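You operate a simulated robot arm through the tools that you are given. There is no shell and no other tool.

Carry out the task below with a simulated robot arm. There is one attempt and no reset: what you move stays moved.

## Task
Level machine seven with the shim that the level meter calls for on its deck.
Fine: the machine stands off and unplugged; free the foot knob first; push home one shim of the size shown, the meter then reads 0 MM; foot knob locked again, meter back on its ledge. Set down upright: level meter.

The check looks at the end state, three seconds after you hand in, the way a careful person would. Anything else that was tipped, shoved, dropped, spilled or broken makes it a failure.

## Robot
A 6-joint arm with a two-finger gripper, fixed in place. Base frame: the origin is at the foot of the arm, x ahead of it, y to its left, z up. Lengths are in m, angles in degrees, forces in N, time in s.
Its first joint turns from -166.0 to 166.0 degrees. Payload 2.45 kg.
Tool frame: the origin (TCP) lies between the finger pads and is the grasp point; the fingertips stand 0.02 m ahead of it; z points along the fingers, y is the line along which they close. Largest opening 0.14 m; the body of the gripper starts 0.168 m behind the TCP.
Orientation is that of the tool frame in the base frame, as [roll, pitch, yaw] about the fixed x, y, z axes, in that order (R = Rz(yaw) Ry(pitch) Rx(roll)). With the fingers straight down and closing along the base's y, the tool's x points along the base's -x, its y along +y and its z along -z.

## Interface
- The arm moves only by the tool apply_moves. Its argument "series" is a list of rows, each an object (a shift or turn left out is 0, a gripper value left out holds the last) with "turn": the turn, a rotation vector about the tool's x, y, z in units of 90 degrees (1.0 is 90 degrees), a list of three; "dp": the shift along the tool's x, y, z in units of 400 mm (1.0 is 400 mm), a list of three; "claw": the opening in per cent of the stroke, from 0 (shut) to 100 (fully open). In form: [{"turn": [wx, wy, wz], "dp": [x, y, z], "claw": claw}, ...]. A call has 1 to 20 rows; each row is the pose to reach, as a shift and turn from the pose commanded when the call began, along the tool's axes at that moment. A call with a number of a shift or a turn outside -1 to 1 is refused whole. Each row takes 0.2 s and may step no farther than 0.05 m and 8.6 degrees from the row before; otherwise, or with a gripper value out of range, the whole call is refused. A pose out of reach is approached as far as the arm can. The call stops where the force on the tool passes 90 N (or 10 N more than at its start, if that is more) or the arm is blocked; 0.2 s more then pass. Each finger travels about 0.045 m/s and halts on what it meets, pressing with about 44 N; the grip force reading is that of the motor and also rises with nothing between the fingers. The clock runs only during rows and for 0.2 s after the last one: add rows that repeat a pose to give the fingers time. It gives the time, the measured TCP pose, the force on the tool (base axes), the opening and the grip force at its end, in the units of the frame above (readings bear some noise), with the torque about the TCP (base axes, N m) and any sound that the robot's microphone picked up.
- Cameras (640 x 400 px; columns grow to the right, rows downward): "scene" is fixed at [0.2194, -0.6494, 1.5297]; the picture's right is [0.64, -0.77, 0.00], its down [-0.29, -0.24, -0.93] and it looks along [0.71, 0.60, -0.37] (base axes); focal length 363 px, centre (320, 200). "wrist" rides on the gripper at [0.078, 0.011, -0.209] in the tool frame; the picture's right is [-0.14, 0.99, 0.00], its down [-0.92, -0.13, -0.37] and it looks along [-0.36, -0.05, 0.93] (tool axes); focal length 280 px, centre (320, 200). There is no depth. A picture from a camera that has moved, and an enlarged one, comes with that camera's place and axes in the base frame and with its lens.
- get_image(camera): a new picture of that camera. The clock stands still meanwhile.
- zoom(camera, box): a new picture of the part [left, top, right, bottom] of that camera's present view, enlarged. The clock stands still meanwhile.
- close_job(): hands the job in; it is judged then, once.

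Nothing tells you positions but the pictures and the camera data. Unless the task says otherwise, let go and move clear before handing in.

The tools are called after "Emit:" by a JSON object that holds its "api" and its "payload". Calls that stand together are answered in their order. apply_moves: Moves the arm, as the interface text tells. Its arguments: {"type":"object","properties":{"series":{"type":"array","items":{"type":"object","properties":{"turn":{"type":"array","items":{"type":"number"}},"dp":{"type":"array","items":{"type":"number"}},"claw":{"type":"number"}}}}},"required":["series"]} The other tools are called the same way: get_image (camera) takes a picture; zoom (camera, box) takes an enlarged picture of a part of a camera's view; close_job () hands the job in.

At the start:

```text
t: 0.0
tool_pos: [0.6699, -0.1696, 1.2973]
tool_rot: [180.0, 0.0, 179.8]
force: [-0.6, 0.6, 1.1]
wrist_torque: [0.02, -0.02, -0.01]
opening: 0.1401
grip_force: 0.0
```

scene: 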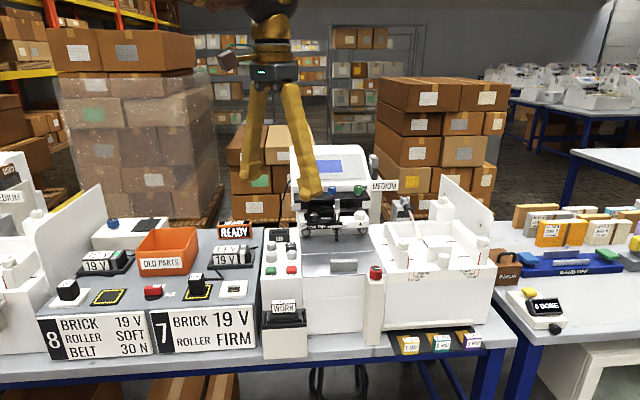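
wrist: 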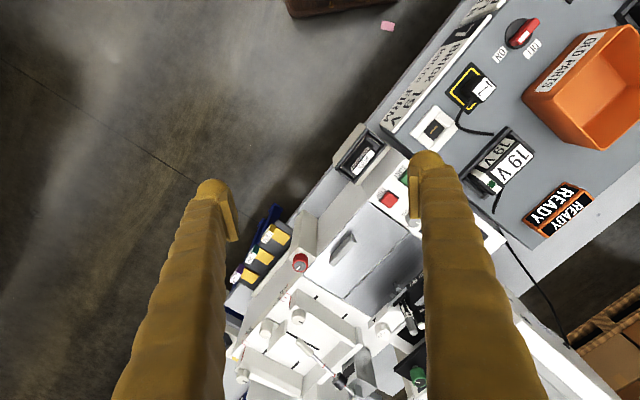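

I see a bench with machine seven (label "7 BRICK ROLLER 19 V FIRM"), a printer-like machine, a side tray and three shims on the front edge. I'll zoom in to identify the level meter, foot knob and shims before moving anything.

Emit:
{"api": "zoom", "payload": {"camera": "scene", "box": [240, 140, 400, 240]}}

Emit:
{"api": "zoom", "payload": {"camera": "scene", "box": [360, 180, 520, 280]}}

Emit:
{"api": "zoom", "payload": {"camera": "scene", "box": [360, 270, 520, 370]}}

Emit:
{"api": "zoom", "payload": {"camera": "scene", "box": [240, 230, 400, 330]}}

Emit:
{"api": "zoom", "payload": {"camera": "scene", "box": [130, 220, 290, 320]}}

Emit:
{"api": "zoom", "payload": {"camera": "wrist", "box": [220, 200, 440, 400]}}

```text
4.00 times, centred on (320, 190) of scene
camera zoom: at [0.2194, -0.6494, 1.5297], right [0.64, -0.77, 0.0], down [-0.29, -0.24, -0.93], along [0.71, 0.6, -0.37], focal length 1451 px, centre (320, 240)
```

zoom: 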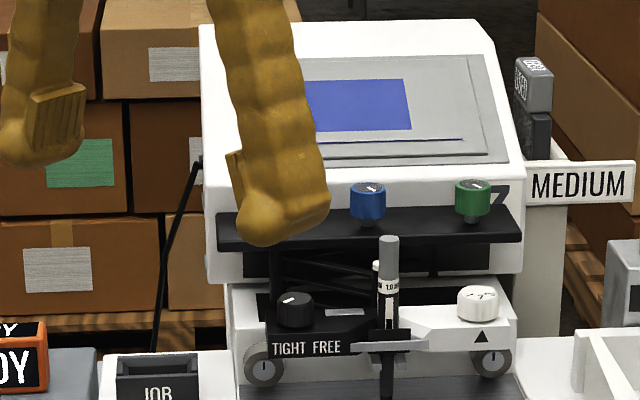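

```text
4.00 times, centred on (440, 230) of scene
camera zoom: at [0.2194, -0.6494, 1.5297], right [0.64, -0.77, 0.0], down [-0.29, -0.24, -0.93], along [0.71, 0.6, -0.37], focal length 1451 px, centre (-160, 80)
```

zoom: 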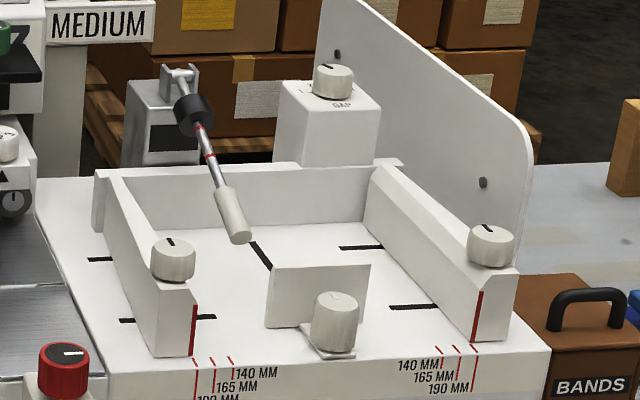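

```text
4.00 times, centred on (440, 320) of scene
camera zoom: at [0.2194, -0.6494, 1.5297], right [0.64, -0.77, 0.0], down [-0.29, -0.24, -0.93], along [0.71, 0.6, -0.37], focal length 1451 px, centre (-160, -280)
```

zoom: 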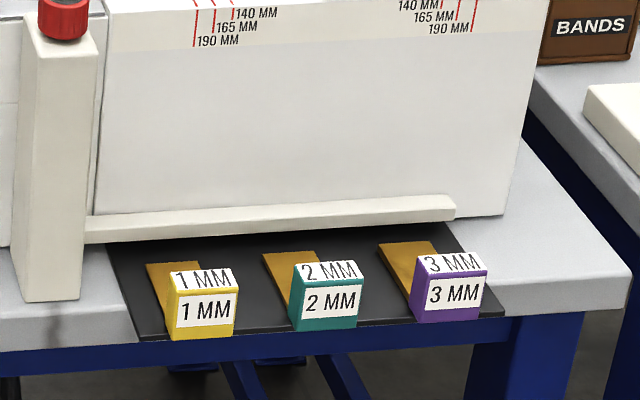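

```text
4.00 times, centred on (320, 280) of scene
camera zoom: at [0.2194, -0.6494, 1.5297], right [0.64, -0.77, 0.0], down [-0.29, -0.24, -0.93], along [0.71, 0.6, -0.37], focal length 1451 px, centre (320, -120)
```

zoom: 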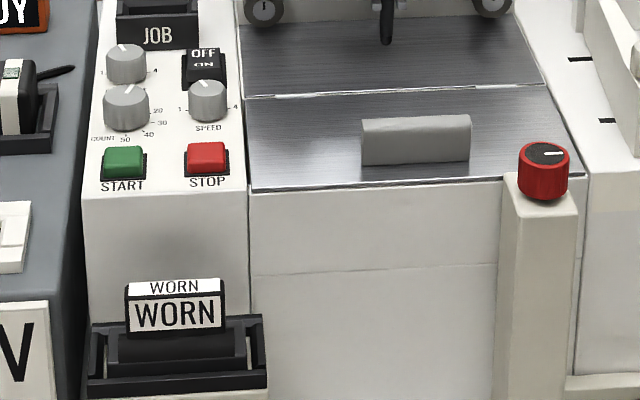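

```text
4.00 times, centred on (210, 270) of scene
camera zoom: at [0.2194, -0.6494, 1.5297], right [0.64, -0.77, 0.0], down [-0.29, -0.24, -0.93], along [0.71, 0.6, -0.37], focal length 1451 px, centre (760, -80)
```

zoom: 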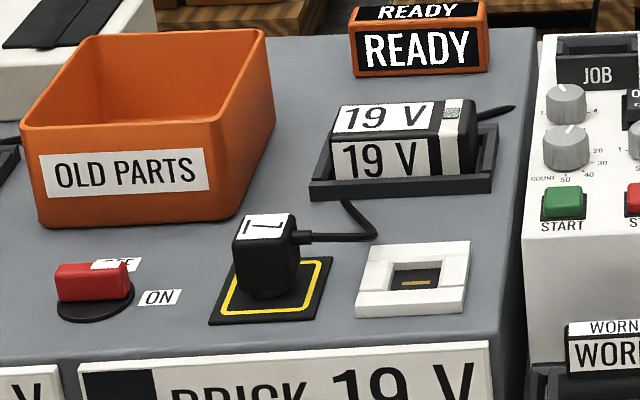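

```text
2.00 times, centred on (330, 300) of wrist
camera zoom: at [0.592, -0.1581, 1.5068], right [0.14, 0.99, 0.0], down [0.92, -0.13, 0.37], along [0.37, -0.05, -0.93], focal length 561 px, centre (300, 0)
```

zoom: 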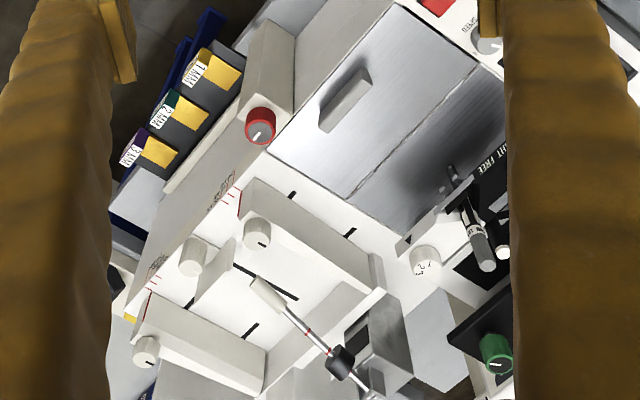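

The machine with the monitor seems to be seven; the beige front post has a red knob, and shims 1/2/3 MM lie in a tray at the front. I still have to find the level meter, so I'll zoom more.

Emit:
{"api": "zoom", "payload": {"camera": "scene", "box": [350, 145, 430, 195]}}

Emit:
{"api": "zoom", "payload": {"camera": "scene", "box": [480, 190, 640, 340]}}

Emit:
{"api": "zoom", "payload": {"camera": "scene", "box": [0, 150, 160, 250]}}

Emit:
{"api": "zoom", "payload": {"camera": "scene", "box": [340, 250, 420, 350]}}

Emit:
{"api": "zoom", "payload": {"camera": "scene", "box": [300, 190, 380, 240]}}

Emit:
{"api": "zoom", "payload": {"camera": "scene", "box": [380, 180, 440, 230]}}

Emit:
{"api": "zoom", "payload": {"camera": "scene", "box": [20, 280, 280, 400]}}

```text
8.00 times, centred on (390, 170) of scene
camera zoom: at [0.2194, -0.6494, 1.5297], right [0.64, -0.77, 0.0], down [-0.29, -0.24, -0.93], along [0.71, 0.6, -0.37], focal length 2901 px, centre (-240, 440)
```

zoom: 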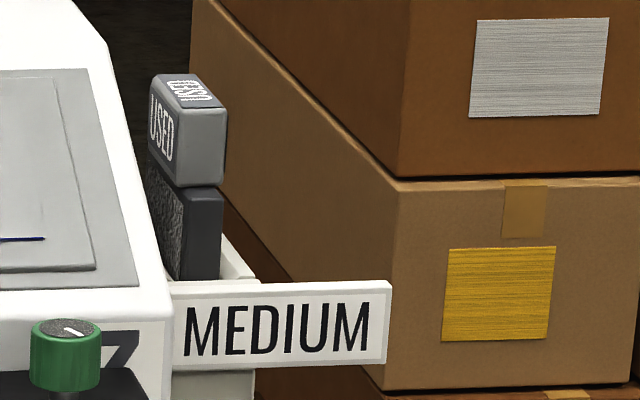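

```text
2.67 times, centred on (560, 265) of scene
camera zoom: at [0.2194, -0.6494, 1.5297], right [0.64, -0.77, 0.0], down [-0.29, -0.24, -0.93], along [0.71, 0.6, -0.37], focal length 967 px, centre (-320, 27)
```

zoom: 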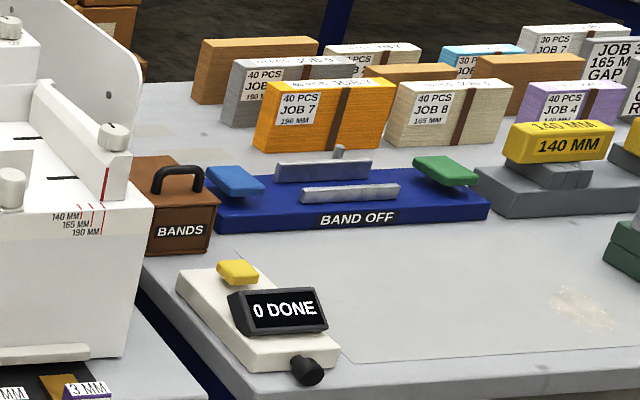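

```text
4.00 times, centred on (80, 200) of scene
camera zoom: at [0.2194, -0.6494, 1.5297], right [0.64, -0.77, 0.0], down [-0.29, -0.24, -0.93], along [0.71, 0.6, -0.37], focal length 1451 px, centre (1280, 200)
```

zoom: 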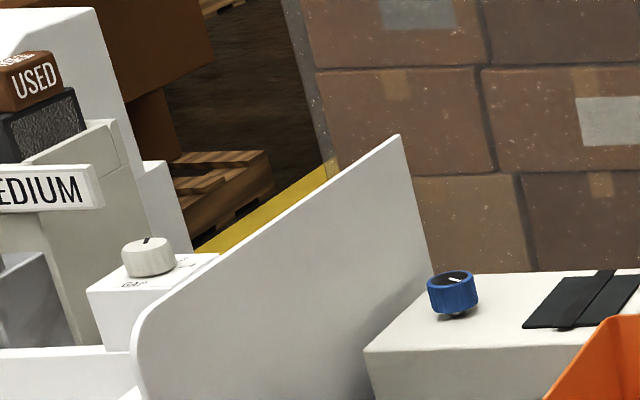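

```text
4.00 times, centred on (380, 300) of scene
camera zoom: at [0.2194, -0.6494, 1.5297], right [0.64, -0.77, 0.0], down [-0.29, -0.24, -0.93], along [0.71, 0.6, -0.37], focal length 1451 px, centre (80, -200)
```

zoom: 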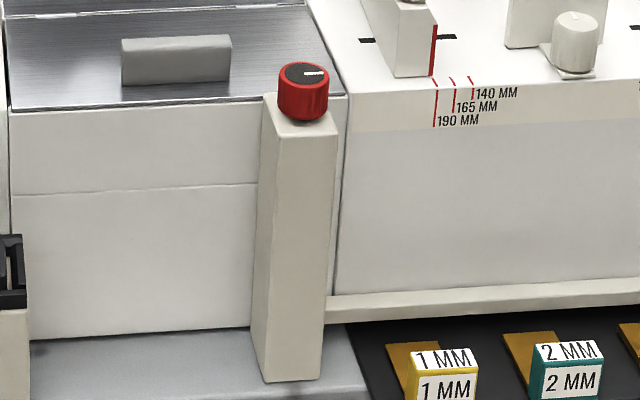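

```text
8.00 times, centred on (340, 215) of scene
camera zoom: at [0.2194, -0.6494, 1.5297], right [0.64, -0.77, 0.0], down [-0.29, -0.24, -0.93], along [0.71, 0.6, -0.37], focal length 2901 px, centre (160, 80)
```

zoom: 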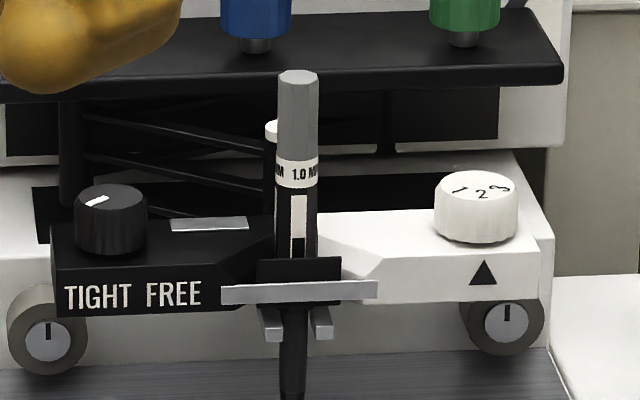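

```text
8.00 times, centred on (410, 205) of scene
camera zoom: at [0.2194, -0.6494, 1.5297], right [0.64, -0.77, 0.0], down [-0.29, -0.24, -0.93], along [0.71, 0.6, -0.37], focal length 2901 px, centre (-400, 160)
```

zoom: 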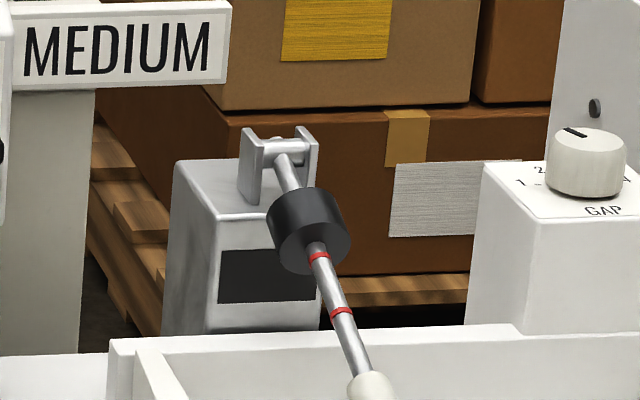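

```text
2.46 times, centred on (150, 340) of scene
camera zoom: at [0.2194, -0.6494, 1.5297], right [0.64, -0.77, 0.0], down [-0.29, -0.24, -0.93], along [0.71, 0.6, -0.37], focal length 893 px, centre (738, -145)
```

zoom: 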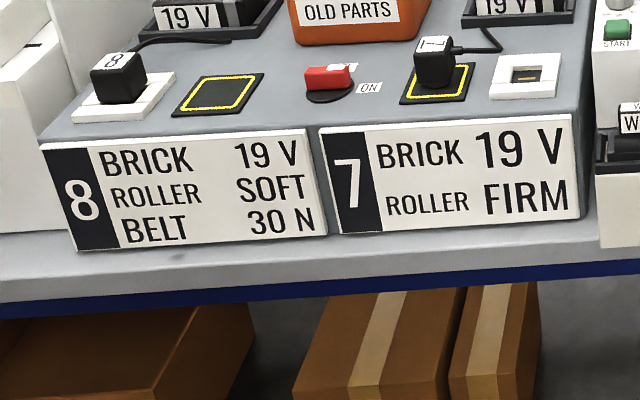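

The bench top is at about z 0.8, the machine deck at about 1.0 and the red knob near (0.92, -0.24, 1.02). No level meter is visible yet, so I'll turn the wrist camera to face the machine front and look around, staying high.

Emit:
{"api": "apply_moves", "payload": {"series": [{"turn": [0, 0, -0.09], "dp": [0.08, 0, 0], "claw": 100}, {"turn": [0, 0, -0.18], "dp": [0.16, 0, 0]}, {"turn": [0, 0, -0.27], "dp": [0.24, 0, 0]}, {"turn": [0, 0, -0.36], "dp": [0.32, 0, 0]}, {"turn": [0, 0, -0.44], "dp": [0.4, 0, 0]}]}}

Emit:
{"api": "get_image", "payload": {"camera": "wrist"}}

Emit:
{"api": "get_image", "payload": {"camera": "scene"}}

```text
t: 1.2
tool_pos: [0.5067, -0.1701, 1.2964]
tool_rot: [-180.0, 0.0, -140.4]
force: [-0.4, 0.5, -0.4]
wrist_torque: [-0.01, 0.02, 0.0]
opening: 0.1401
grip_force: 0.0
```

```text
taken
camera wrist: at [0.4405, -0.2111, 1.5054], right [-0.53, 0.85, 0.0], down [0.79, 0.49, 0.37], along [0.31, 0.19, -0.93], focal length 280 px, centre (320, 200)
```

wrist: 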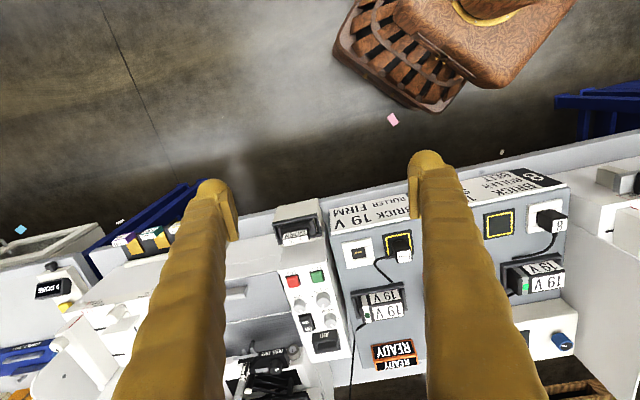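

```text
taken
```

scene: 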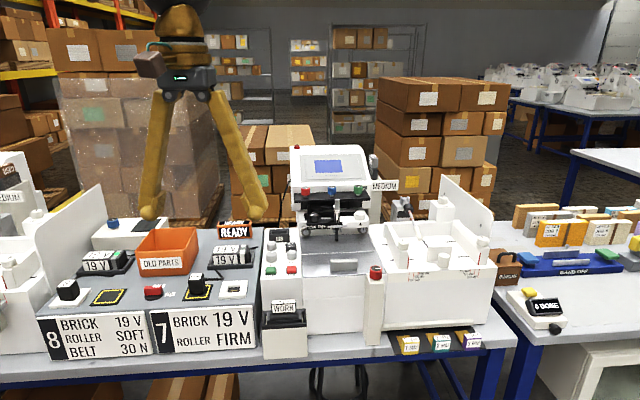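

Now the machine's upper part is unobstructed in the scene camera. I'll zoom in again on that and on the wrist view to look for the level meter.

Emit:
{"api": "zoom", "payload": {"camera": "scene", "box": [270, 140, 400, 240]}}

Emit:
{"api": "zoom", "payload": {"camera": "scene", "box": [290, 185, 380, 245]}}

Emit:
{"api": "zoom", "payload": {"camera": "wrist", "box": [0, 200, 240, 400]}}

Emit:
{"api": "zoom", "payload": {"camera": "wrist", "box": [200, 180, 440, 400]}}

Emit:
{"api": "zoom", "payload": {"camera": "wrist", "box": [440, 140, 640, 400]}}

```text
4.00 times, centred on (335, 190) of scene
camera zoom: at [0.2194, -0.6494, 1.5297], right [0.64, -0.77, 0.0], down [-0.29, -0.24, -0.93], along [0.71, 0.6, -0.37], focal length 1451 px, centre (260, 240)
```

zoom: 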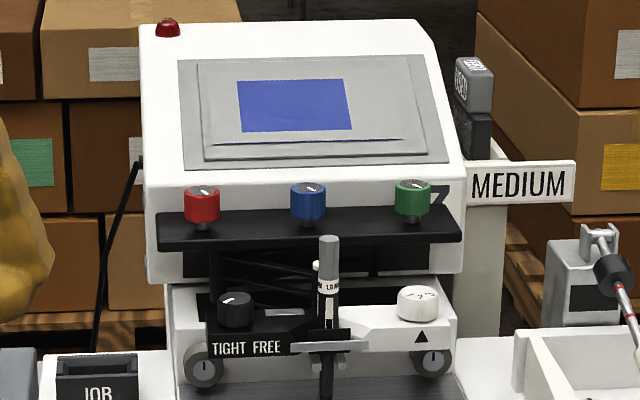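

```text
6.67 times, centred on (335, 215) of scene
camera zoom: at [0.2194, -0.6494, 1.5297], right [0.64, -0.77, 0.0], down [-0.29, -0.24, -0.93], along [0.71, 0.6, -0.37], focal length 2418 px, centre (220, 100)
```

zoom: 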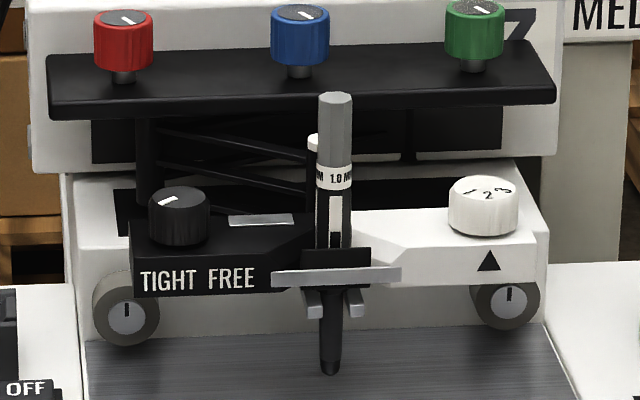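

```text
2.00 times, centred on (120, 300) of wrist
camera zoom: at [0.4405, -0.2111, 1.5054], right [-0.53, 0.85, 0.0], down [0.79, 0.49, 0.37], along [0.31, 0.19, -0.93], focal length 561 px, centre (720, 0)
```

zoom: 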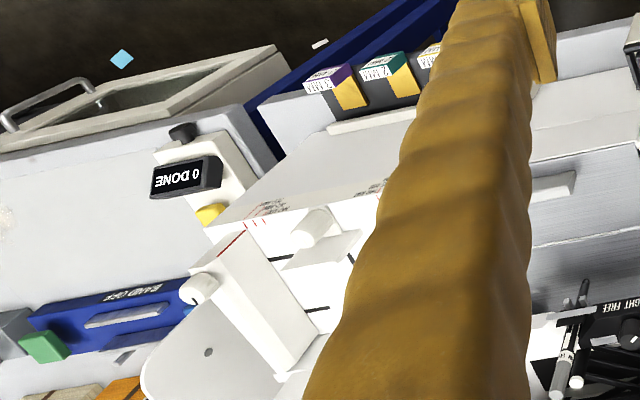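

```text
1.82 times, centred on (320, 290) of wrist
camera zoom: at [0.4405, -0.2111, 1.5054], right [-0.53, 0.85, 0.0], down [0.79, 0.49, 0.37], along [0.31, 0.19, -0.93], focal length 510 px, centre (320, 36)
```

zoom: 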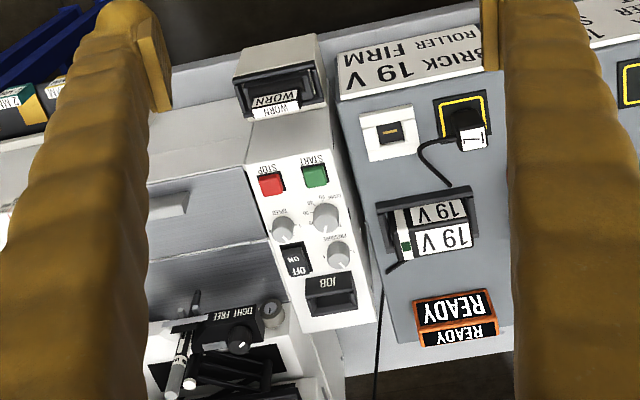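

```text
1.54 times, centred on (540, 270) of wrist
camera zoom: at [0.4405, -0.2111, 1.5054], right [-0.53, 0.85, 0.0], down [0.79, 0.49, 0.37], along [0.31, 0.19, -0.93], focal length 431 px, centre (-18, 92)
```

zoom: 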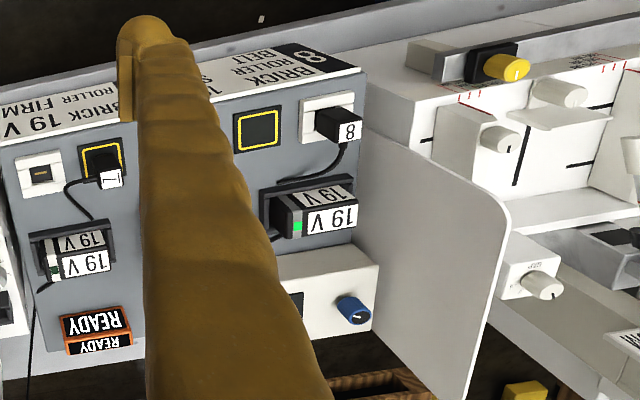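

Something black with a yellow knob sits on a ledge at the far left of the bench (right side of the wrist view). I'll swing the camera toward it to inspect.

Emit:
{"api": "apply_moves", "payload": {"series": [{"turn": [0, 0, -0.09]}, {"turn": [0, 0, -0.18]}, {"turn": [0, 0, -0.27]}, {"turn": [0, 0, -0.36]}, {"turn": [0, 0, -0.45]}, {"turn": [0, 0, -0.54]}]}}

Emit:
{"api": "get_image", "payload": {"camera": "wrist"}}

Emit:
{"api": "zoom", "payload": {"camera": "scene", "box": [0, 180, 130, 360]}}

```text
t: 2.6
tool_pos: [0.5111, -0.1695, 1.2958]
tool_rot: [-179.9, 0.0, -91.9]
force: [0.0, 0.1, 0.4]
wrist_torque: [0.01, 0.0, -0.04]
opening: 0.1401
grip_force: 0.1
```

```text
taken
camera wrist: at [0.4967, -0.2473, 1.5058], right [-0.99, 0.17, 0.0], down [0.16, 0.92, 0.37], along [0.06, 0.36, -0.93], focal length 280 px, centre (320, 200)
```

wrist: 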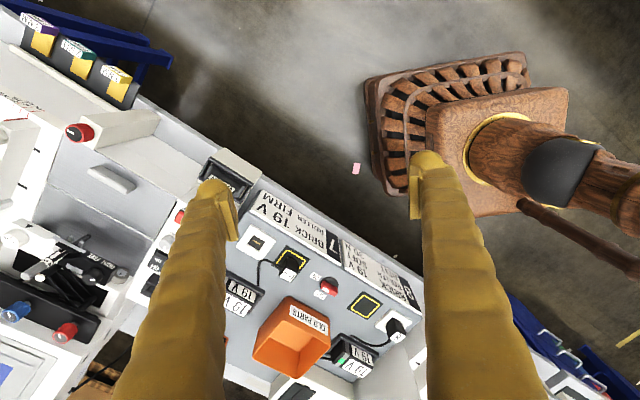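

```text
2.22 times, centred on (65, 270) of scene
camera zoom: at [0.2194, -0.6494, 1.5297], right [0.64, -0.77, 0.0], down [-0.29, -0.24, -0.93], along [0.71, 0.6, -0.37], focal length 806 px, centre (887, 44)
```

zoom: 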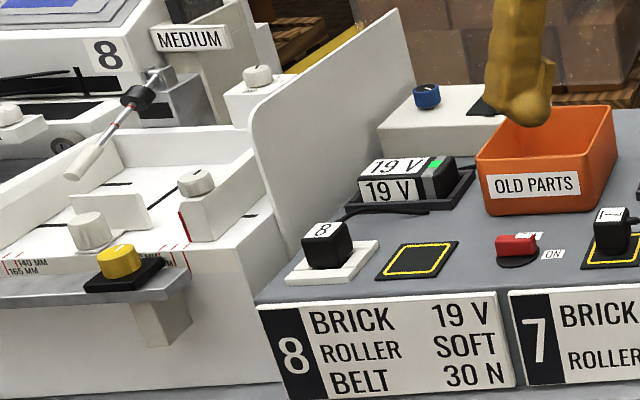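

There's a ledge on machine eight's side with a black base and yellow knob – possibly a meter. I'll shift the camera to get it clear of the finger and look closely.

Emit:
{"api": "apply_moves", "payload": {"series": [{"dp": [0, 0.1, 0]}, {"dp": [0, 0.2, 0]}, {"dp": [0, 0.3, 0]}]}}

Emit:
{"api": "get_image", "payload": {"camera": "wrist"}}

Emit:
{"api": "zoom", "payload": {"camera": "wrist", "box": [260, 200, 460, 400]}}

Emit:
{"api": "zoom", "payload": {"camera": "wrist", "box": [440, 200, 640, 400]}}

```text
t: 3.5
tool_pos: [0.4374, -0.1876, 1.2341]
tool_rot: [172.2, 3.2, -92.0]
force: [0.0, -0.5, -0.2]
wrist_torque: [0.0, 0.01, -0.02]
opening: 0.1403
grip_force: 0.0
stopped in row 3: the arm was blocked; the commanded pose is now the measured one
```

```text
taken
camera wrist: at [0.4514, -0.2771, 1.437], right [-0.98, 0.16, 0.14], down [0.21, 0.89, 0.4], along [-0.06, 0.42, -0.91], focal length 280 px, centre (320, 200)
```

wrist: 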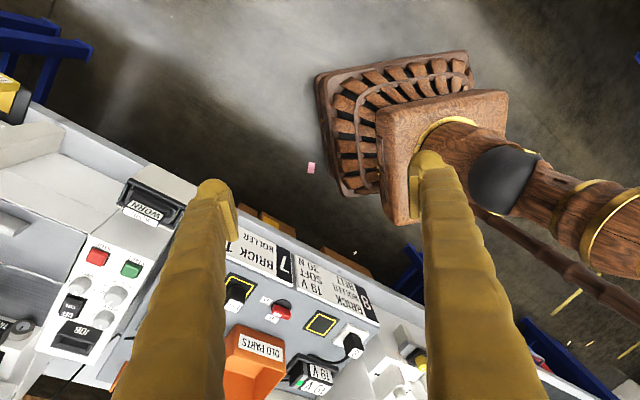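

```text
2.00 times, centred on (360, 300) of wrist
camera zoom: at [0.4514, -0.2771, 1.437], right [-0.98, 0.16, 0.14], down [0.21, 0.89, 0.4], along [-0.06, 0.42, -0.91], focal length 561 px, centre (240, 0)
```

zoom: 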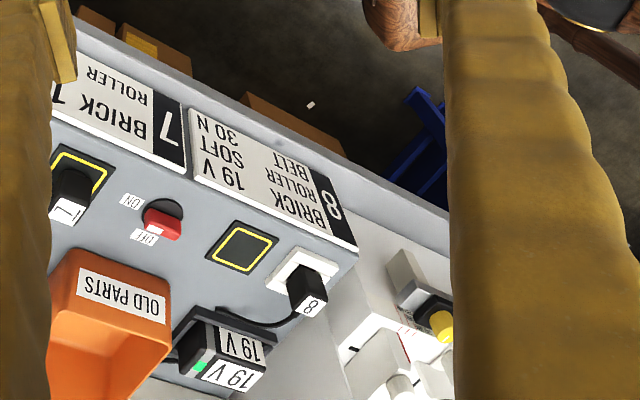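

```text
2.00 times, centred on (540, 300) of wrist
camera zoom: at [0.4514, -0.2771, 1.437], right [-0.98, 0.16, 0.14], down [0.21, 0.89, 0.4], along [-0.06, 0.42, -0.91], focal length 561 px, centre (-120, 0)
```

zoom: 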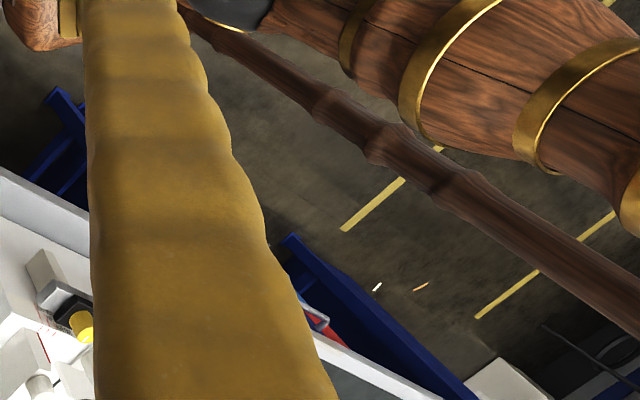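

The arm hit its inner reach limit, tilting slightly. I'll restore the straight-down orientation, back out, and then move left at a safe radius to inspect machine eight's ledge.

Emit:
{"api": "apply_moves", "payload": {"series": [{"dp": [0, -0.08, -0.05], "turn": [0.03, 0.012, 0]}, {"dp": [0, -0.16, -0.11], "turn": [0.06, 0.024, 0]}, {"dp": [0, -0.24, -0.15], "turn": [0.087, 0.036, 0]}, {"dp": [0, -0.28, -0.15], "turn": [0.087, 0.036, 0]}]}}

```text
t: 4.5
tool_pos: [0.5552, -0.1922, 1.2802]
tool_rot: [-179.6, -0.2, -91.7]
force: [-0.9, -0.5, 0.1]
wrist_torque: [0.01, -0.01, 0.0]
opening: 0.14
grip_force: 0.0
```

Orientation is restored. Now moving left (+y) to view machine eight's ledge.

Emit:
{"api": "apply_moves", "payload": {"series": [{"dp": [-0.11, 0, 0]}, {"dp": [-0.22, 0, 0]}, {"dp": [-0.33, 0, 0]}, {"dp": [-0.44, 0, 0]}, {"dp": [-0.55, 0, 0]}, {"dp": [-0.66, 0, 0]}, {"dp": [-0.77, 0, 0]}, {"dp": [-0.88, 0.05, 0]}, {"dp": [-0.98, 0.1, 0]}]}}

Emit:
{"api": "get_image", "payload": {"camera": "wrist"}}

Emit:
{"api": "get_image", "payload": {"camera": "scene"}}

```text
t: 6.5
tool_pos: [0.5254, 0.2032, 1.2771]
tool_rot: [-179.7, -0.2, -91.9]
force: [-0.6, 0.2, 0.4]
wrist_torque: [0.03, 0.02, 0.01]
opening: 0.1397
grip_force: 0.1
```

```text
taken
camera wrist: at [0.5115, 0.1265, 1.4869], right [-0.99, 0.17, -0.01], down [0.15, 0.92, 0.37], along [0.07, 0.36, -0.93], focal length 280 px, centre (320, 200)
```

wrist: 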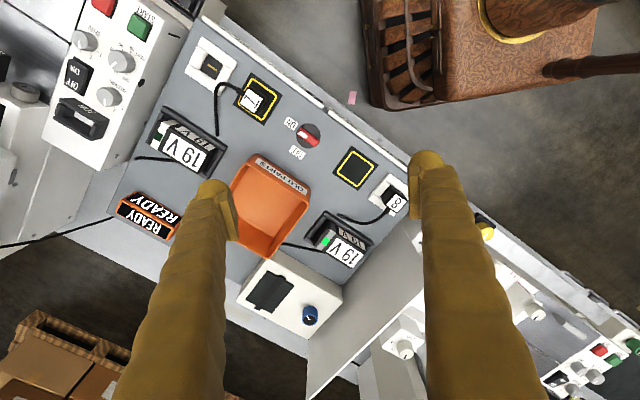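

```text
taken
```

scene: 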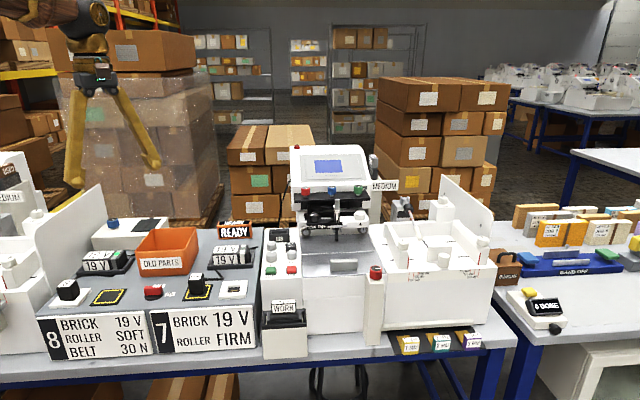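

Continuing left a little so the finger no longer hides the ledge.

Emit:
{"api": "apply_moves", "payload": {"series": [{"dp": [-0.11, 0.03, 0], "turn": [0, 0, -0.08]}, {"dp": [-0.22, 0.06, 0], "turn": [0, 0, -0.16]}, {"dp": [-0.33, 0.09, 0], "turn": [0, 0, -0.24]}, {"dp": [-0.44, 0.12, 0], "turn": [0, 0, -0.32]}]}}

Emit:
{"api": "get_image", "payload": {"camera": "wrist"}}

```text
t: 7.5
tool_pos: [0.4876, 0.3766, 1.2766]
tool_rot: [-179.9, -0.3, -63.0]
force: [0.5, -0.3, -0.1]
wrist_torque: [-0.01, 0.01, 0.01]
opening: 0.1402
grip_force: 0.0
```

```text
taken
camera wrist: at [0.5115, 0.3029, 1.4869], right [-0.94, -0.33, 0.0], down [-0.31, 0.88, 0.36], along [-0.12, 0.35, -0.93], focal length 280 px, centre (320, 200)
```

wrist: 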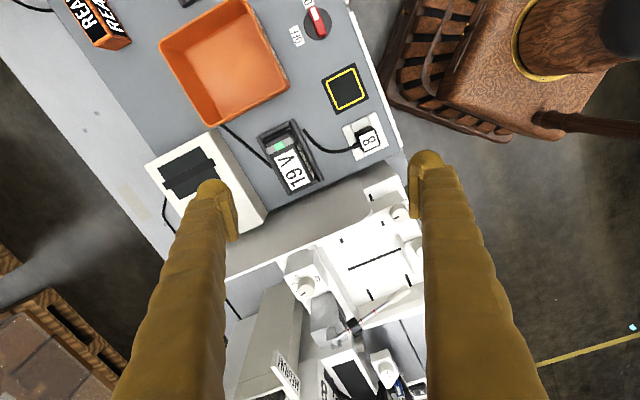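

The ledge (near x 0.24, y 0.43, z 1.0) is hidden behind the right finger; I'll rotate the gripper so it appears between the fingers.

Emit:
{"api": "apply_moves", "payload": {"series": [{"turn": [0, 0, -0.09]}, {"turn": [0, 0, -0.18]}, {"turn": [0, 0, -0.27]}, {"turn": [0, 0, -0.36]}, {"turn": [0, 0, -0.44]}]}}

Emit:
{"api": "get_image", "payload": {"camera": "wrist"}}

```text
t: 8.7
tool_pos: [0.4834, 0.3768, 1.2775]
tool_rot: [-180.0, -0.4, -23.2]
force: [0.4, -0.1, -0.8]
wrist_torque: [0.02, -0.03, -0.01]
opening: 0.1398
grip_force: 0.1
```

```text
taken
camera wrist: at [0.5503, 0.3375, 1.4879], right [-0.52, -0.86, 0.0], down [-0.8, 0.48, 0.36], along [-0.31, 0.19, -0.93], focal length 280 px, centre (320, 200)
```

wrist: 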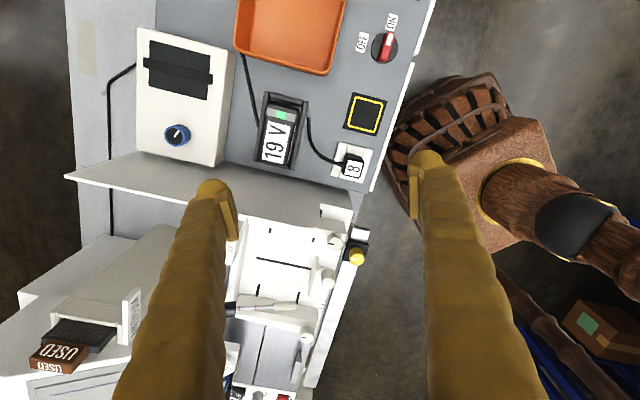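

Emit:
{"api": "zoom", "payload": {"camera": "wrist", "box": [290, 190, 410, 290]}}

Emit:
{"api": "zoom", "payload": {"camera": "wrist", "box": [220, 200, 440, 400]}}

Emit:
{"api": "zoom", "payload": {"camera": "wrist", "box": [340, 10, 440, 90]}}

```text
4.00 times, centred on (350, 240) of wrist
camera zoom: at [0.5503, 0.3375, 1.4879], right [-0.52, -0.86, 0.0], down [-0.8, 0.48, 0.36], along [-0.31, 0.19, -0.93], focal length 1122 px, centre (200, 40)
```

zoom: 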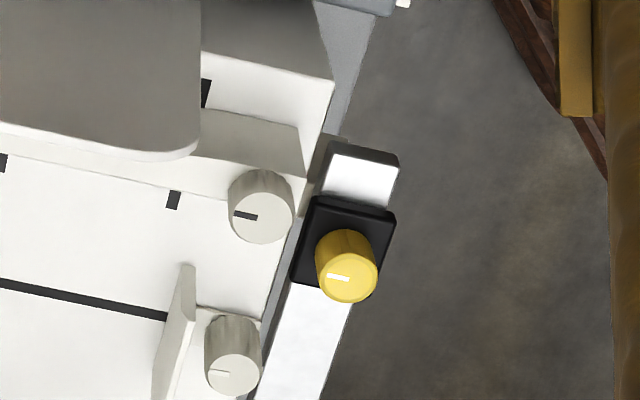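

```text
2.00 times, centred on (330, 300) of wrist
camera zoom: at [0.5503, 0.3375, 1.4879], right [-0.52, -0.86, 0.0], down [-0.8, 0.48, 0.36], along [-0.31, 0.19, -0.93], focal length 561 px, centre (300, 0)
```

zoom: 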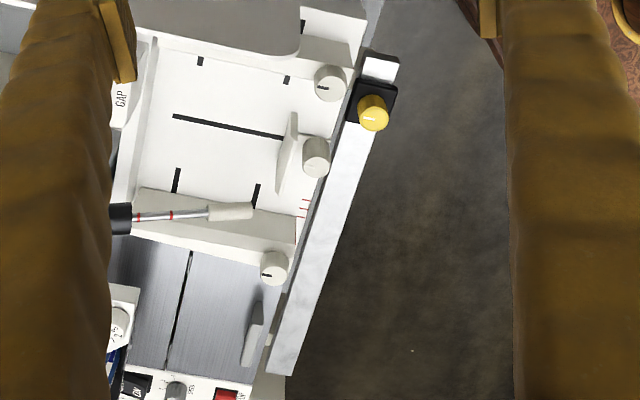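

```text
5.00 times, centred on (390, 50) of wrist
camera zoom: at [0.5503, 0.3375, 1.4879], right [-0.52, -0.86, 0.0], down [-0.8, 0.48, 0.36], along [-0.31, 0.19, -0.93], focal length 1402 px, centre (-30, 950)
```

zoom: 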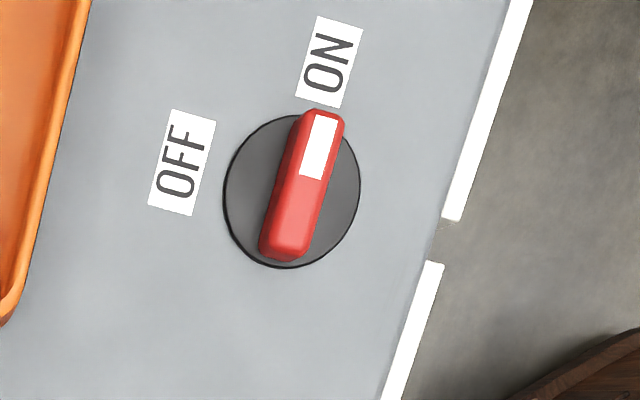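

The machine-8 rail carries only a slider with a knob, not a meter. I'll now swing round to the right side of machine seven to search there.

Emit:
{"api": "apply_moves", "payload": {"series": [{"turn": [0, 0, 0.09], "dp": [0.074, 0.085, 0]}, {"turn": [0, 0, 0.18], "dp": [0.148, 0.17, 0]}, {"turn": [0, 0, 0.27], "dp": [0.221, 0.256, 0]}, {"turn": [0, 0, 0.36], "dp": [0.295, 0.341, 0]}, {"turn": [0, 0, 0.45], "dp": [0.369, 0.426, 0]}, {"turn": [0, 0, 0.54], "dp": [0.443, 0.512, 0]}, {"turn": [0, 0, 0.63], "dp": [0.517, 0.597, 0]}, {"turn": [0, 0, 0.72], "dp": [0.59, 0.682, 0]}, {"turn": [0, 0, 0.81], "dp": [0.664, 0.768, 0]}, {"turn": [0, 0, 0.9], "dp": [0.738, 0.853, 0]}]}}

```text
t: 10.9
tool_pos: [0.6218, -0.0561, 1.2775]
tool_rot: [-179.7, -0.1, -104.6]
force: [-1.0, 0.1, 0.2]
wrist_torque: [0.01, -0.03, 0.0]
opening: 0.1401
grip_force: 0.0
```

Emit:
{"api": "apply_moves", "payload": {"series": [{"turn": [0, 0, 0.09], "dp": [0.092, -0.024, 0]}, {"turn": [0, 0, 0.18], "dp": [0.184, -0.048, 0]}, {"turn": [0, 0, 0.27], "dp": [0.276, -0.072, 0]}, {"turn": [0, 0, 0.36], "dp": [0.368, -0.096, 0]}, {"turn": [0, 0, 0.45], "dp": [0.46, -0.12, 0]}, {"turn": [0, 0, 0.54], "dp": [0.552, -0.144, 0]}, {"turn": [0, 0, 0.63], "dp": [0.644, -0.168, 0]}, {"turn": [0, 0, 0.72], "dp": [0.736, -0.192, 0]}, {"turn": [0, 0, 0.81], "dp": [0.828, -0.216, 0]}, {"turn": [0, 0, 0.9], "dp": [0.92, -0.24, 0]}]}}

Emit:
{"api": "get_image", "payload": {"camera": "wrist"}}

Emit:
{"api": "get_image", "payload": {"camera": "scene"}}

```text
t: 13.1
tool_pos: [0.6208, -0.4315, 1.2804]
tool_rot: [-179.9, 0.3, 174.5]
force: [-0.3, -0.4, -0.1]
wrist_torque: [-0.02, -0.01, 0.02]
opening: 0.1397
grip_force: 0.1
```

```text
taken
camera wrist: at [0.5433, -0.4122, 1.4888], right [0.23, 0.97, 0.0], down [0.9, -0.21, 0.38], along [0.36, -0.09, -0.93], focal length 280 px, centre (320, 200)
```

wrist: 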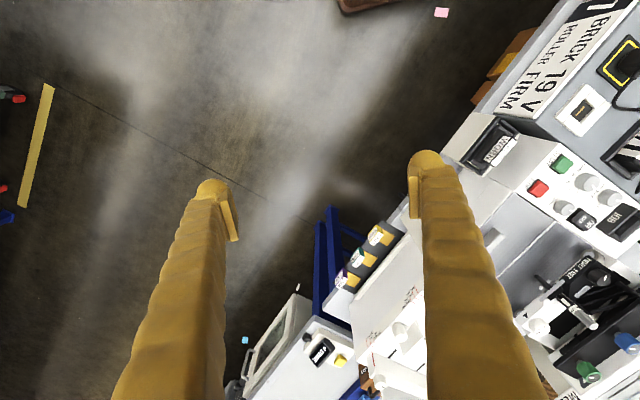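

```text
taken
```

scene: 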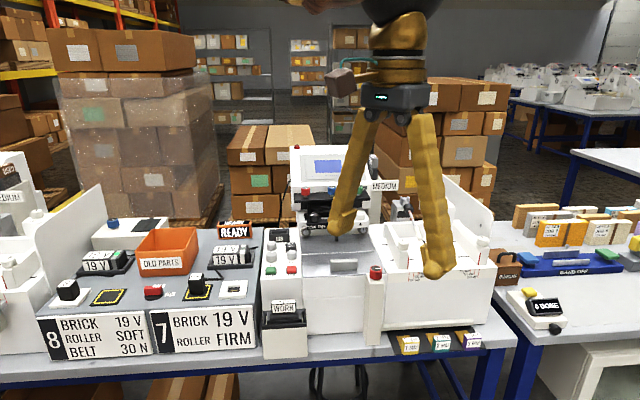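

No meter on the front right either. I'll zoom on the remaining scene regions and then survey the back of machine seven from above.

Emit:
{"api": "zoom", "payload": {"camera": "scene", "box": [540, 190, 640, 290]}}

Emit:
{"api": "zoom", "payload": {"camera": "scene", "box": [200, 190, 300, 290]}}

Emit:
{"api": "zoom", "payload": {"camera": "scene", "box": [250, 290, 350, 400]}}

Emit:
{"api": "zoom", "payload": {"camera": "wrist", "box": [230, 190, 430, 400]}}

Emit:
{"api": "zoom", "payload": {"camera": "wrist", "box": [440, 150, 640, 400]}}

```text
4.00 times, centred on (590, 240) of scene
camera zoom: at [0.2194, -0.6494, 1.5297], right [0.64, -0.77, 0.0], down [-0.29, -0.24, -0.93], along [0.71, 0.6, -0.37], focal length 1451 px, centre (-760, 40)
```

zoom: 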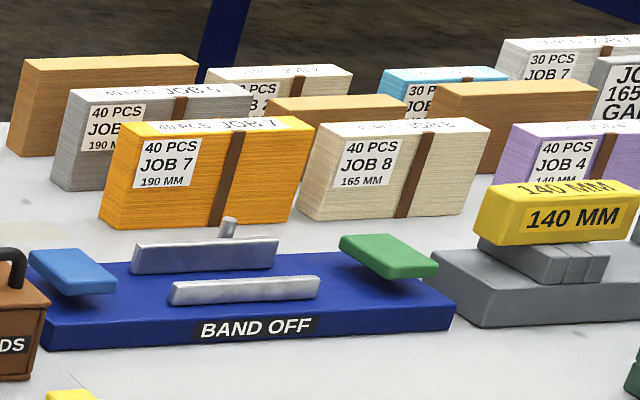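

```text
4.00 times, centred on (250, 240) of scene
camera zoom: at [0.2194, -0.6494, 1.5297], right [0.64, -0.77, 0.0], down [-0.29, -0.24, -0.93], along [0.71, 0.6, -0.37], focal length 1451 px, centre (600, 40)
```

zoom: 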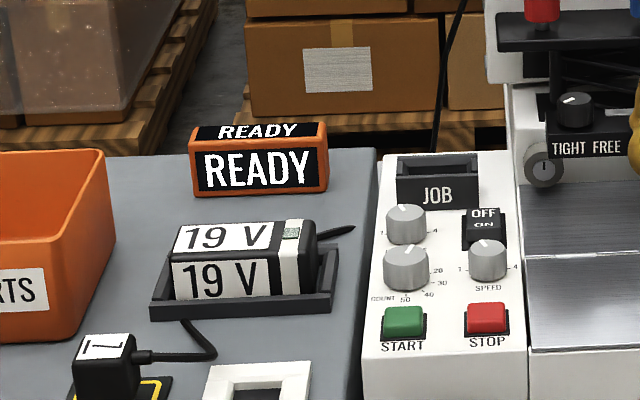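

```text
3.64 times, centred on (300, 345) of scene
camera zoom: at [0.2194, -0.6494, 1.5297], right [0.64, -0.77, 0.0], down [-0.29, -0.24, -0.93], along [0.71, 0.6, -0.37], focal length 1319 px, centre (393, -327)
```

zoom: 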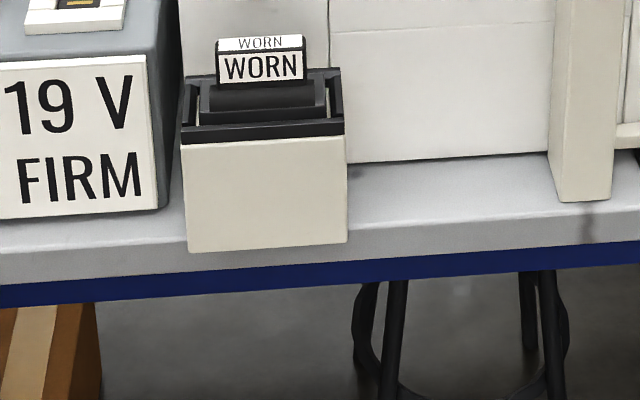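

```text
1.90 times, centred on (330, 295) of wrist
camera zoom: at [0.5433, -0.4122, 1.4888], right [0.23, 0.97, 0.0], down [0.9, -0.21, 0.38], along [0.36, -0.09, -0.93], focal length 534 px, centre (301, 19)
```

zoom: 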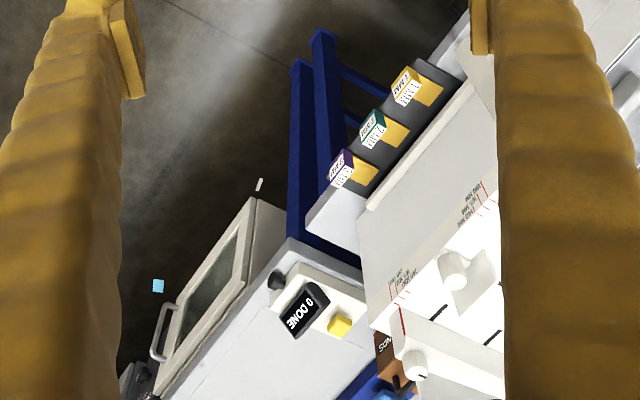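

```text
1.60 times, centred on (540, 275) of wrist
camera zoom: at [0.5433, -0.4122, 1.4888], right [0.23, 0.97, 0.0], down [0.9, -0.21, 0.38], along [0.36, -0.09, -0.93], focal length 449 px, centre (-32, 80)
```

zoom: 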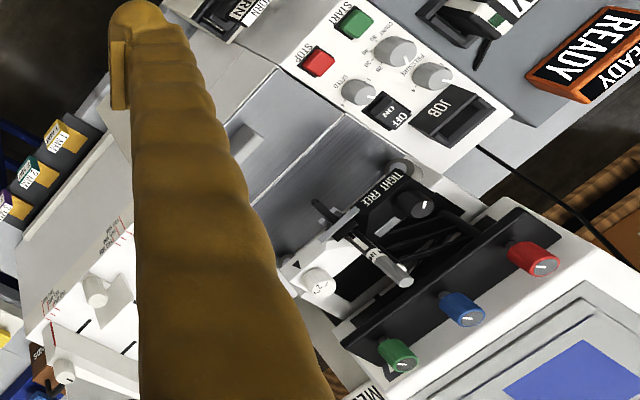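

The orange "READY" block with a screen at about (0.89, 0.30, 0.98) looks like a display instrument, a strong candidate for the level meter. I'll fly over to inspect it from closer.

Emit:
{"api": "apply_moves", "payload": {"series": [{"turn": [0, 0, -0.05], "dp": [0.009, 0.094, 0]}, {"turn": [0, 0, -0.1], "dp": [0.018, 0.189, 0]}, {"turn": [0, 0, -0.15], "dp": [0.027, 0.283, 0]}, {"turn": [0, 0, -0.2], "dp": [0.036, 0.378, 0]}, {"turn": [0, 0, -0.25], "dp": [0.045, 0.472, 0]}, {"turn": [0, 0, -0.3], "dp": [0.054, 0.567, 0]}, {"turn": [0, 0, -0.35], "dp": [0.063, 0.661, 0]}, {"turn": [0, 0, -0.4], "dp": [0.072, 0.756, 0]}, {"turn": [0, 0, -0.45], "dp": [0.081, 0.85, 0]}, {"turn": [0, 0, -0.5], "dp": [0.09, 0.945, 0]}]}}

```text
t: 15.3
tool_pos: [0.618, -0.0536, 1.2795]
tool_rot: [-179.6, 0.2, -140.5]
force: [0.4, -0.1, -0.5]
wrist_torque: [0.02, 0.0, 0.0]
opening: 0.14
grip_force: 0.1
```

Emit:
{"api": "apply_moves", "payload": {"series": [{"dp": [-0.1, 0.045, 0]}, {"dp": [-0.2, 0.09, 0]}, {"dp": [-0.3, 0.135, 0]}, {"dp": [-0.4, 0.18, 0]}, {"dp": [-0.51, 0.227, 0]}]}}

Emit:
{"api": "get_image", "payload": {"camera": "wrist"}}

Emit:
{"api": "zoom", "payload": {"camera": "wrist", "box": [230, 200, 430, 400]}}

```text
t: 16.5
tool_pos: [0.7193, 0.1468, 1.2826]
tool_rot: [-179.6, 0.3, -140.4]
force: [-1.0, 0.4, 0.3]
wrist_torque: [0.01, -0.04, 0.02]
opening: 0.1401
grip_force: 0.1
```

```text
taken
camera wrist: at [0.6505, 0.1054, 1.4916], right [-0.53, 0.85, -0.01], down [0.79, 0.49, 0.37], along [0.32, 0.19, -0.93], focal length 280 px, centre (320, 200)
```

wrist: 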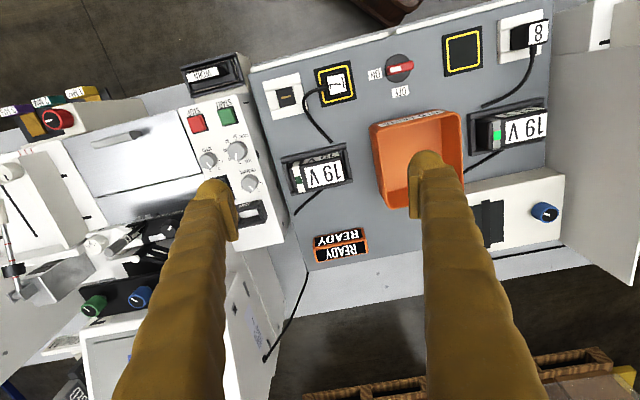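

```text
2.00 times, centred on (330, 300) of wrist
camera zoom: at [0.6505, 0.1054, 1.4916], right [-0.53, 0.85, -0.01], down [0.79, 0.49, 0.37], along [0.32, 0.19, -0.93], focal length 561 px, centre (300, 0)
```

zoom: 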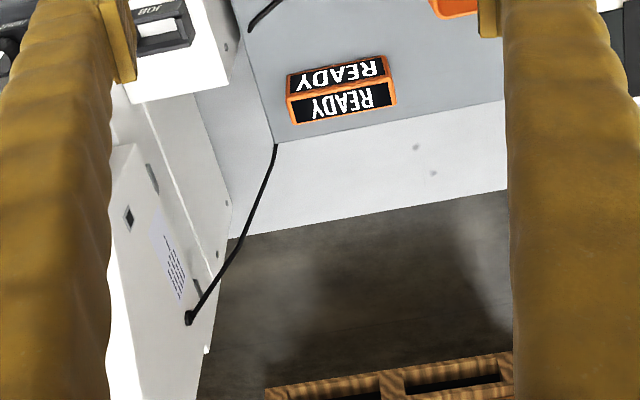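

The READY block is an orange display bar (about 0.11 m long) standing at the rear of the gray supply unit, readable from the front – this should be the level meter. Next I'll inspect the foot (red knob), the shims and where a shim is pushed home, from a lower front view.

Emit:
{"api": "apply_moves", "payload": {"series": [{"dp": [0.101, -0.055, 0]}, {"dp": [0.203, -0.11, 0]}, {"dp": [0.304, -0.166, 0]}, {"dp": [0.405, -0.221, 0]}, {"dp": [0.506, -0.276, 0]}, {"dp": [0.608, -0.332, 0]}, {"dp": [0.709, -0.387, 0]}, {"dp": [0.809, -0.387, 0], "turn": [0, -0.09, 0]}, {"dp": [0.909, -0.387, 0.05], "turn": [0, -0.18, 0]}, {"dp": [0.99, -0.387, 0.1], "turn": [0, -0.27, 0]}]}}

Emit:
{"api": "get_image", "payload": {"camera": "wrist"}}

```text
t: 18.7
tool_pos: [0.5142, -0.2247, 1.2365]
tool_rot: [-179.8, 24.5, -140.4]
force: [-0.3, -0.1, 0.5]
wrist_torque: [0.0, -0.01, 0.0]
opening: 0.1401
grip_force: 0.1
```

```text
taken
camera wrist: at [0.3847, -0.3162, 1.3943], right [-0.53, 0.84, 0.05], down [0.61, 0.34, 0.72], along [0.59, 0.42, -0.69], focal length 280 px, centre (320, 200)
```

wrist: 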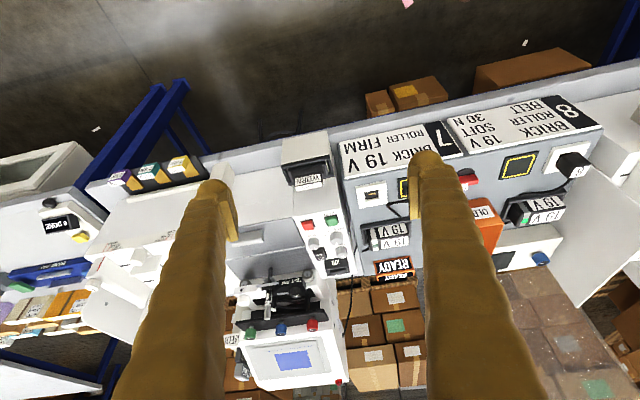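

Continuing to the right and lower for a clear look at the foot post and the shims.

Emit:
{"api": "apply_moves", "payload": {"series": [{"dp": [0.055, -0.083, 0.02]}, {"dp": [0.11, -0.167, 0.04]}, {"dp": [0.165, -0.25, 0.06]}, {"dp": [0.22, -0.333, 0.08]}, {"dp": [0.275, -0.417, 0.1]}, {"dp": [0.33, -0.5, 0.124]}]}}

Emit:
{"api": "get_image", "payload": {"camera": "wrist"}}

Emit:
{"api": "zoom", "payload": {"camera": "wrist", "box": [200, 140, 440, 340]}}

```text
t: 20.1
tool_pos: [0.5651, -0.4441, 1.1417]
tool_rot: [-179.6, 24.5, -140.3]
force: [0.4, 0.3, 0.9]
wrist_torque: [-0.05, -0.02, -0.03]
opening: 0.1399
grip_force: 0.1
```

```text
taken
camera wrist: at [0.4361, -0.5353, 1.2997], right [-0.54, 0.84, 0.05], down [0.61, 0.34, 0.72], along [0.59, 0.41, -0.69], focal length 280 px, centre (320, 200)
```

wrist: 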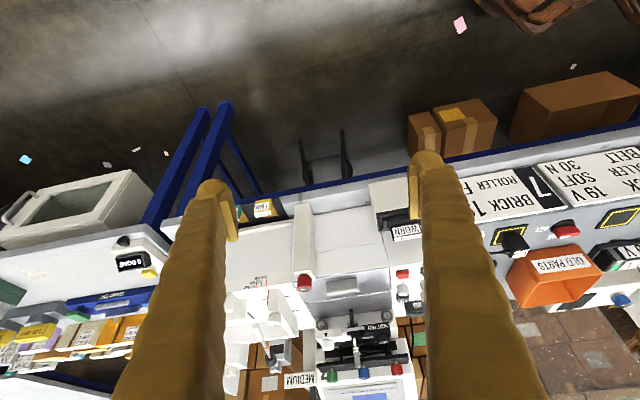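

```text
2.00 times, centred on (320, 240) of wrist
camera zoom: at [0.4361, -0.5353, 1.2997], right [-0.54, 0.84, 0.05], down [0.61, 0.34, 0.72], along [0.59, 0.41, -0.69], focal length 561 px, centre (320, 120)
```

zoom: 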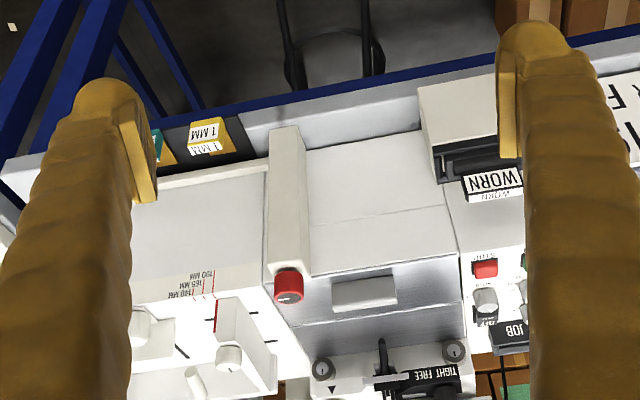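

Emit:
{"api": "zoom", "payload": {"camera": "wrist", "box": [230, 180, 330, 300]}}

Emit:
{"api": "zoom", "payload": {"camera": "scene", "box": [360, 300, 500, 360]}}

Emit:
{"api": "zoom", "payload": {"camera": "scene", "box": [355, 255, 405, 295]}}

```text
3.33 times, centred on (280, 240) of wrist
camera zoom: at [0.4361, -0.5353, 1.2997], right [-0.54, 0.84, 0.05], down [0.61, 0.34, 0.72], along [0.59, 0.41, -0.69], focal length 935 px, centre (453, 67)
```

zoom: 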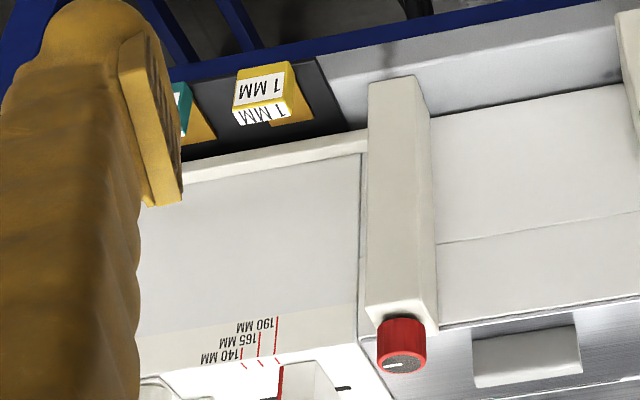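

```text
4.57 times, centred on (430, 330) of scene
camera zoom: at [0.2194, -0.6494, 1.5297], right [0.64, -0.77, 0.0], down [-0.29, -0.24, -0.93], along [0.71, 0.6, -0.37], focal length 1658 px, centre (-183, -394)
```

zoom: 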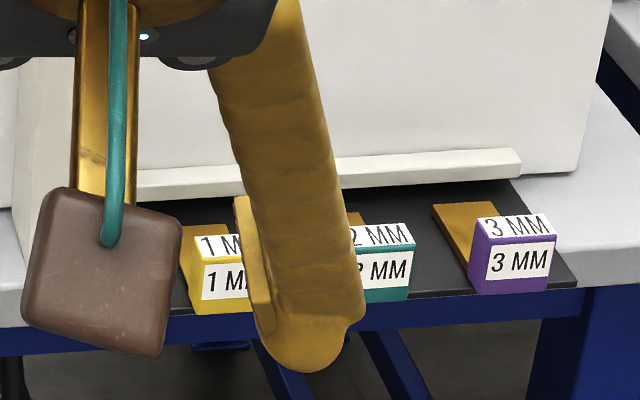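

```text
10.00 times, centred on (380, 275) of scene
camera zoom: at [0.2194, -0.6494, 1.5297], right [0.64, -0.77, 0.0], down [-0.29, -0.24, -0.93], along [0.71, 0.6, -0.37], focal length 3626 px, centre (-280, -550)
```

zoom: 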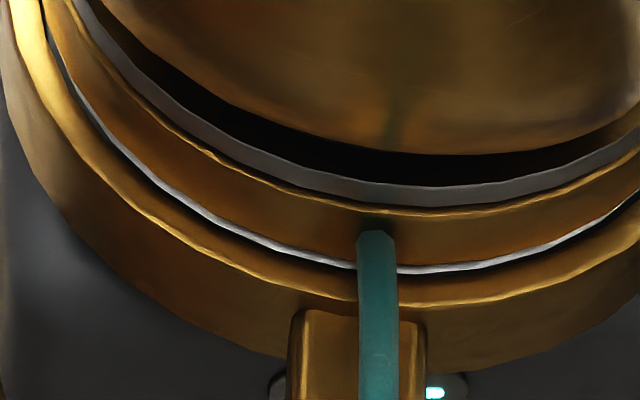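

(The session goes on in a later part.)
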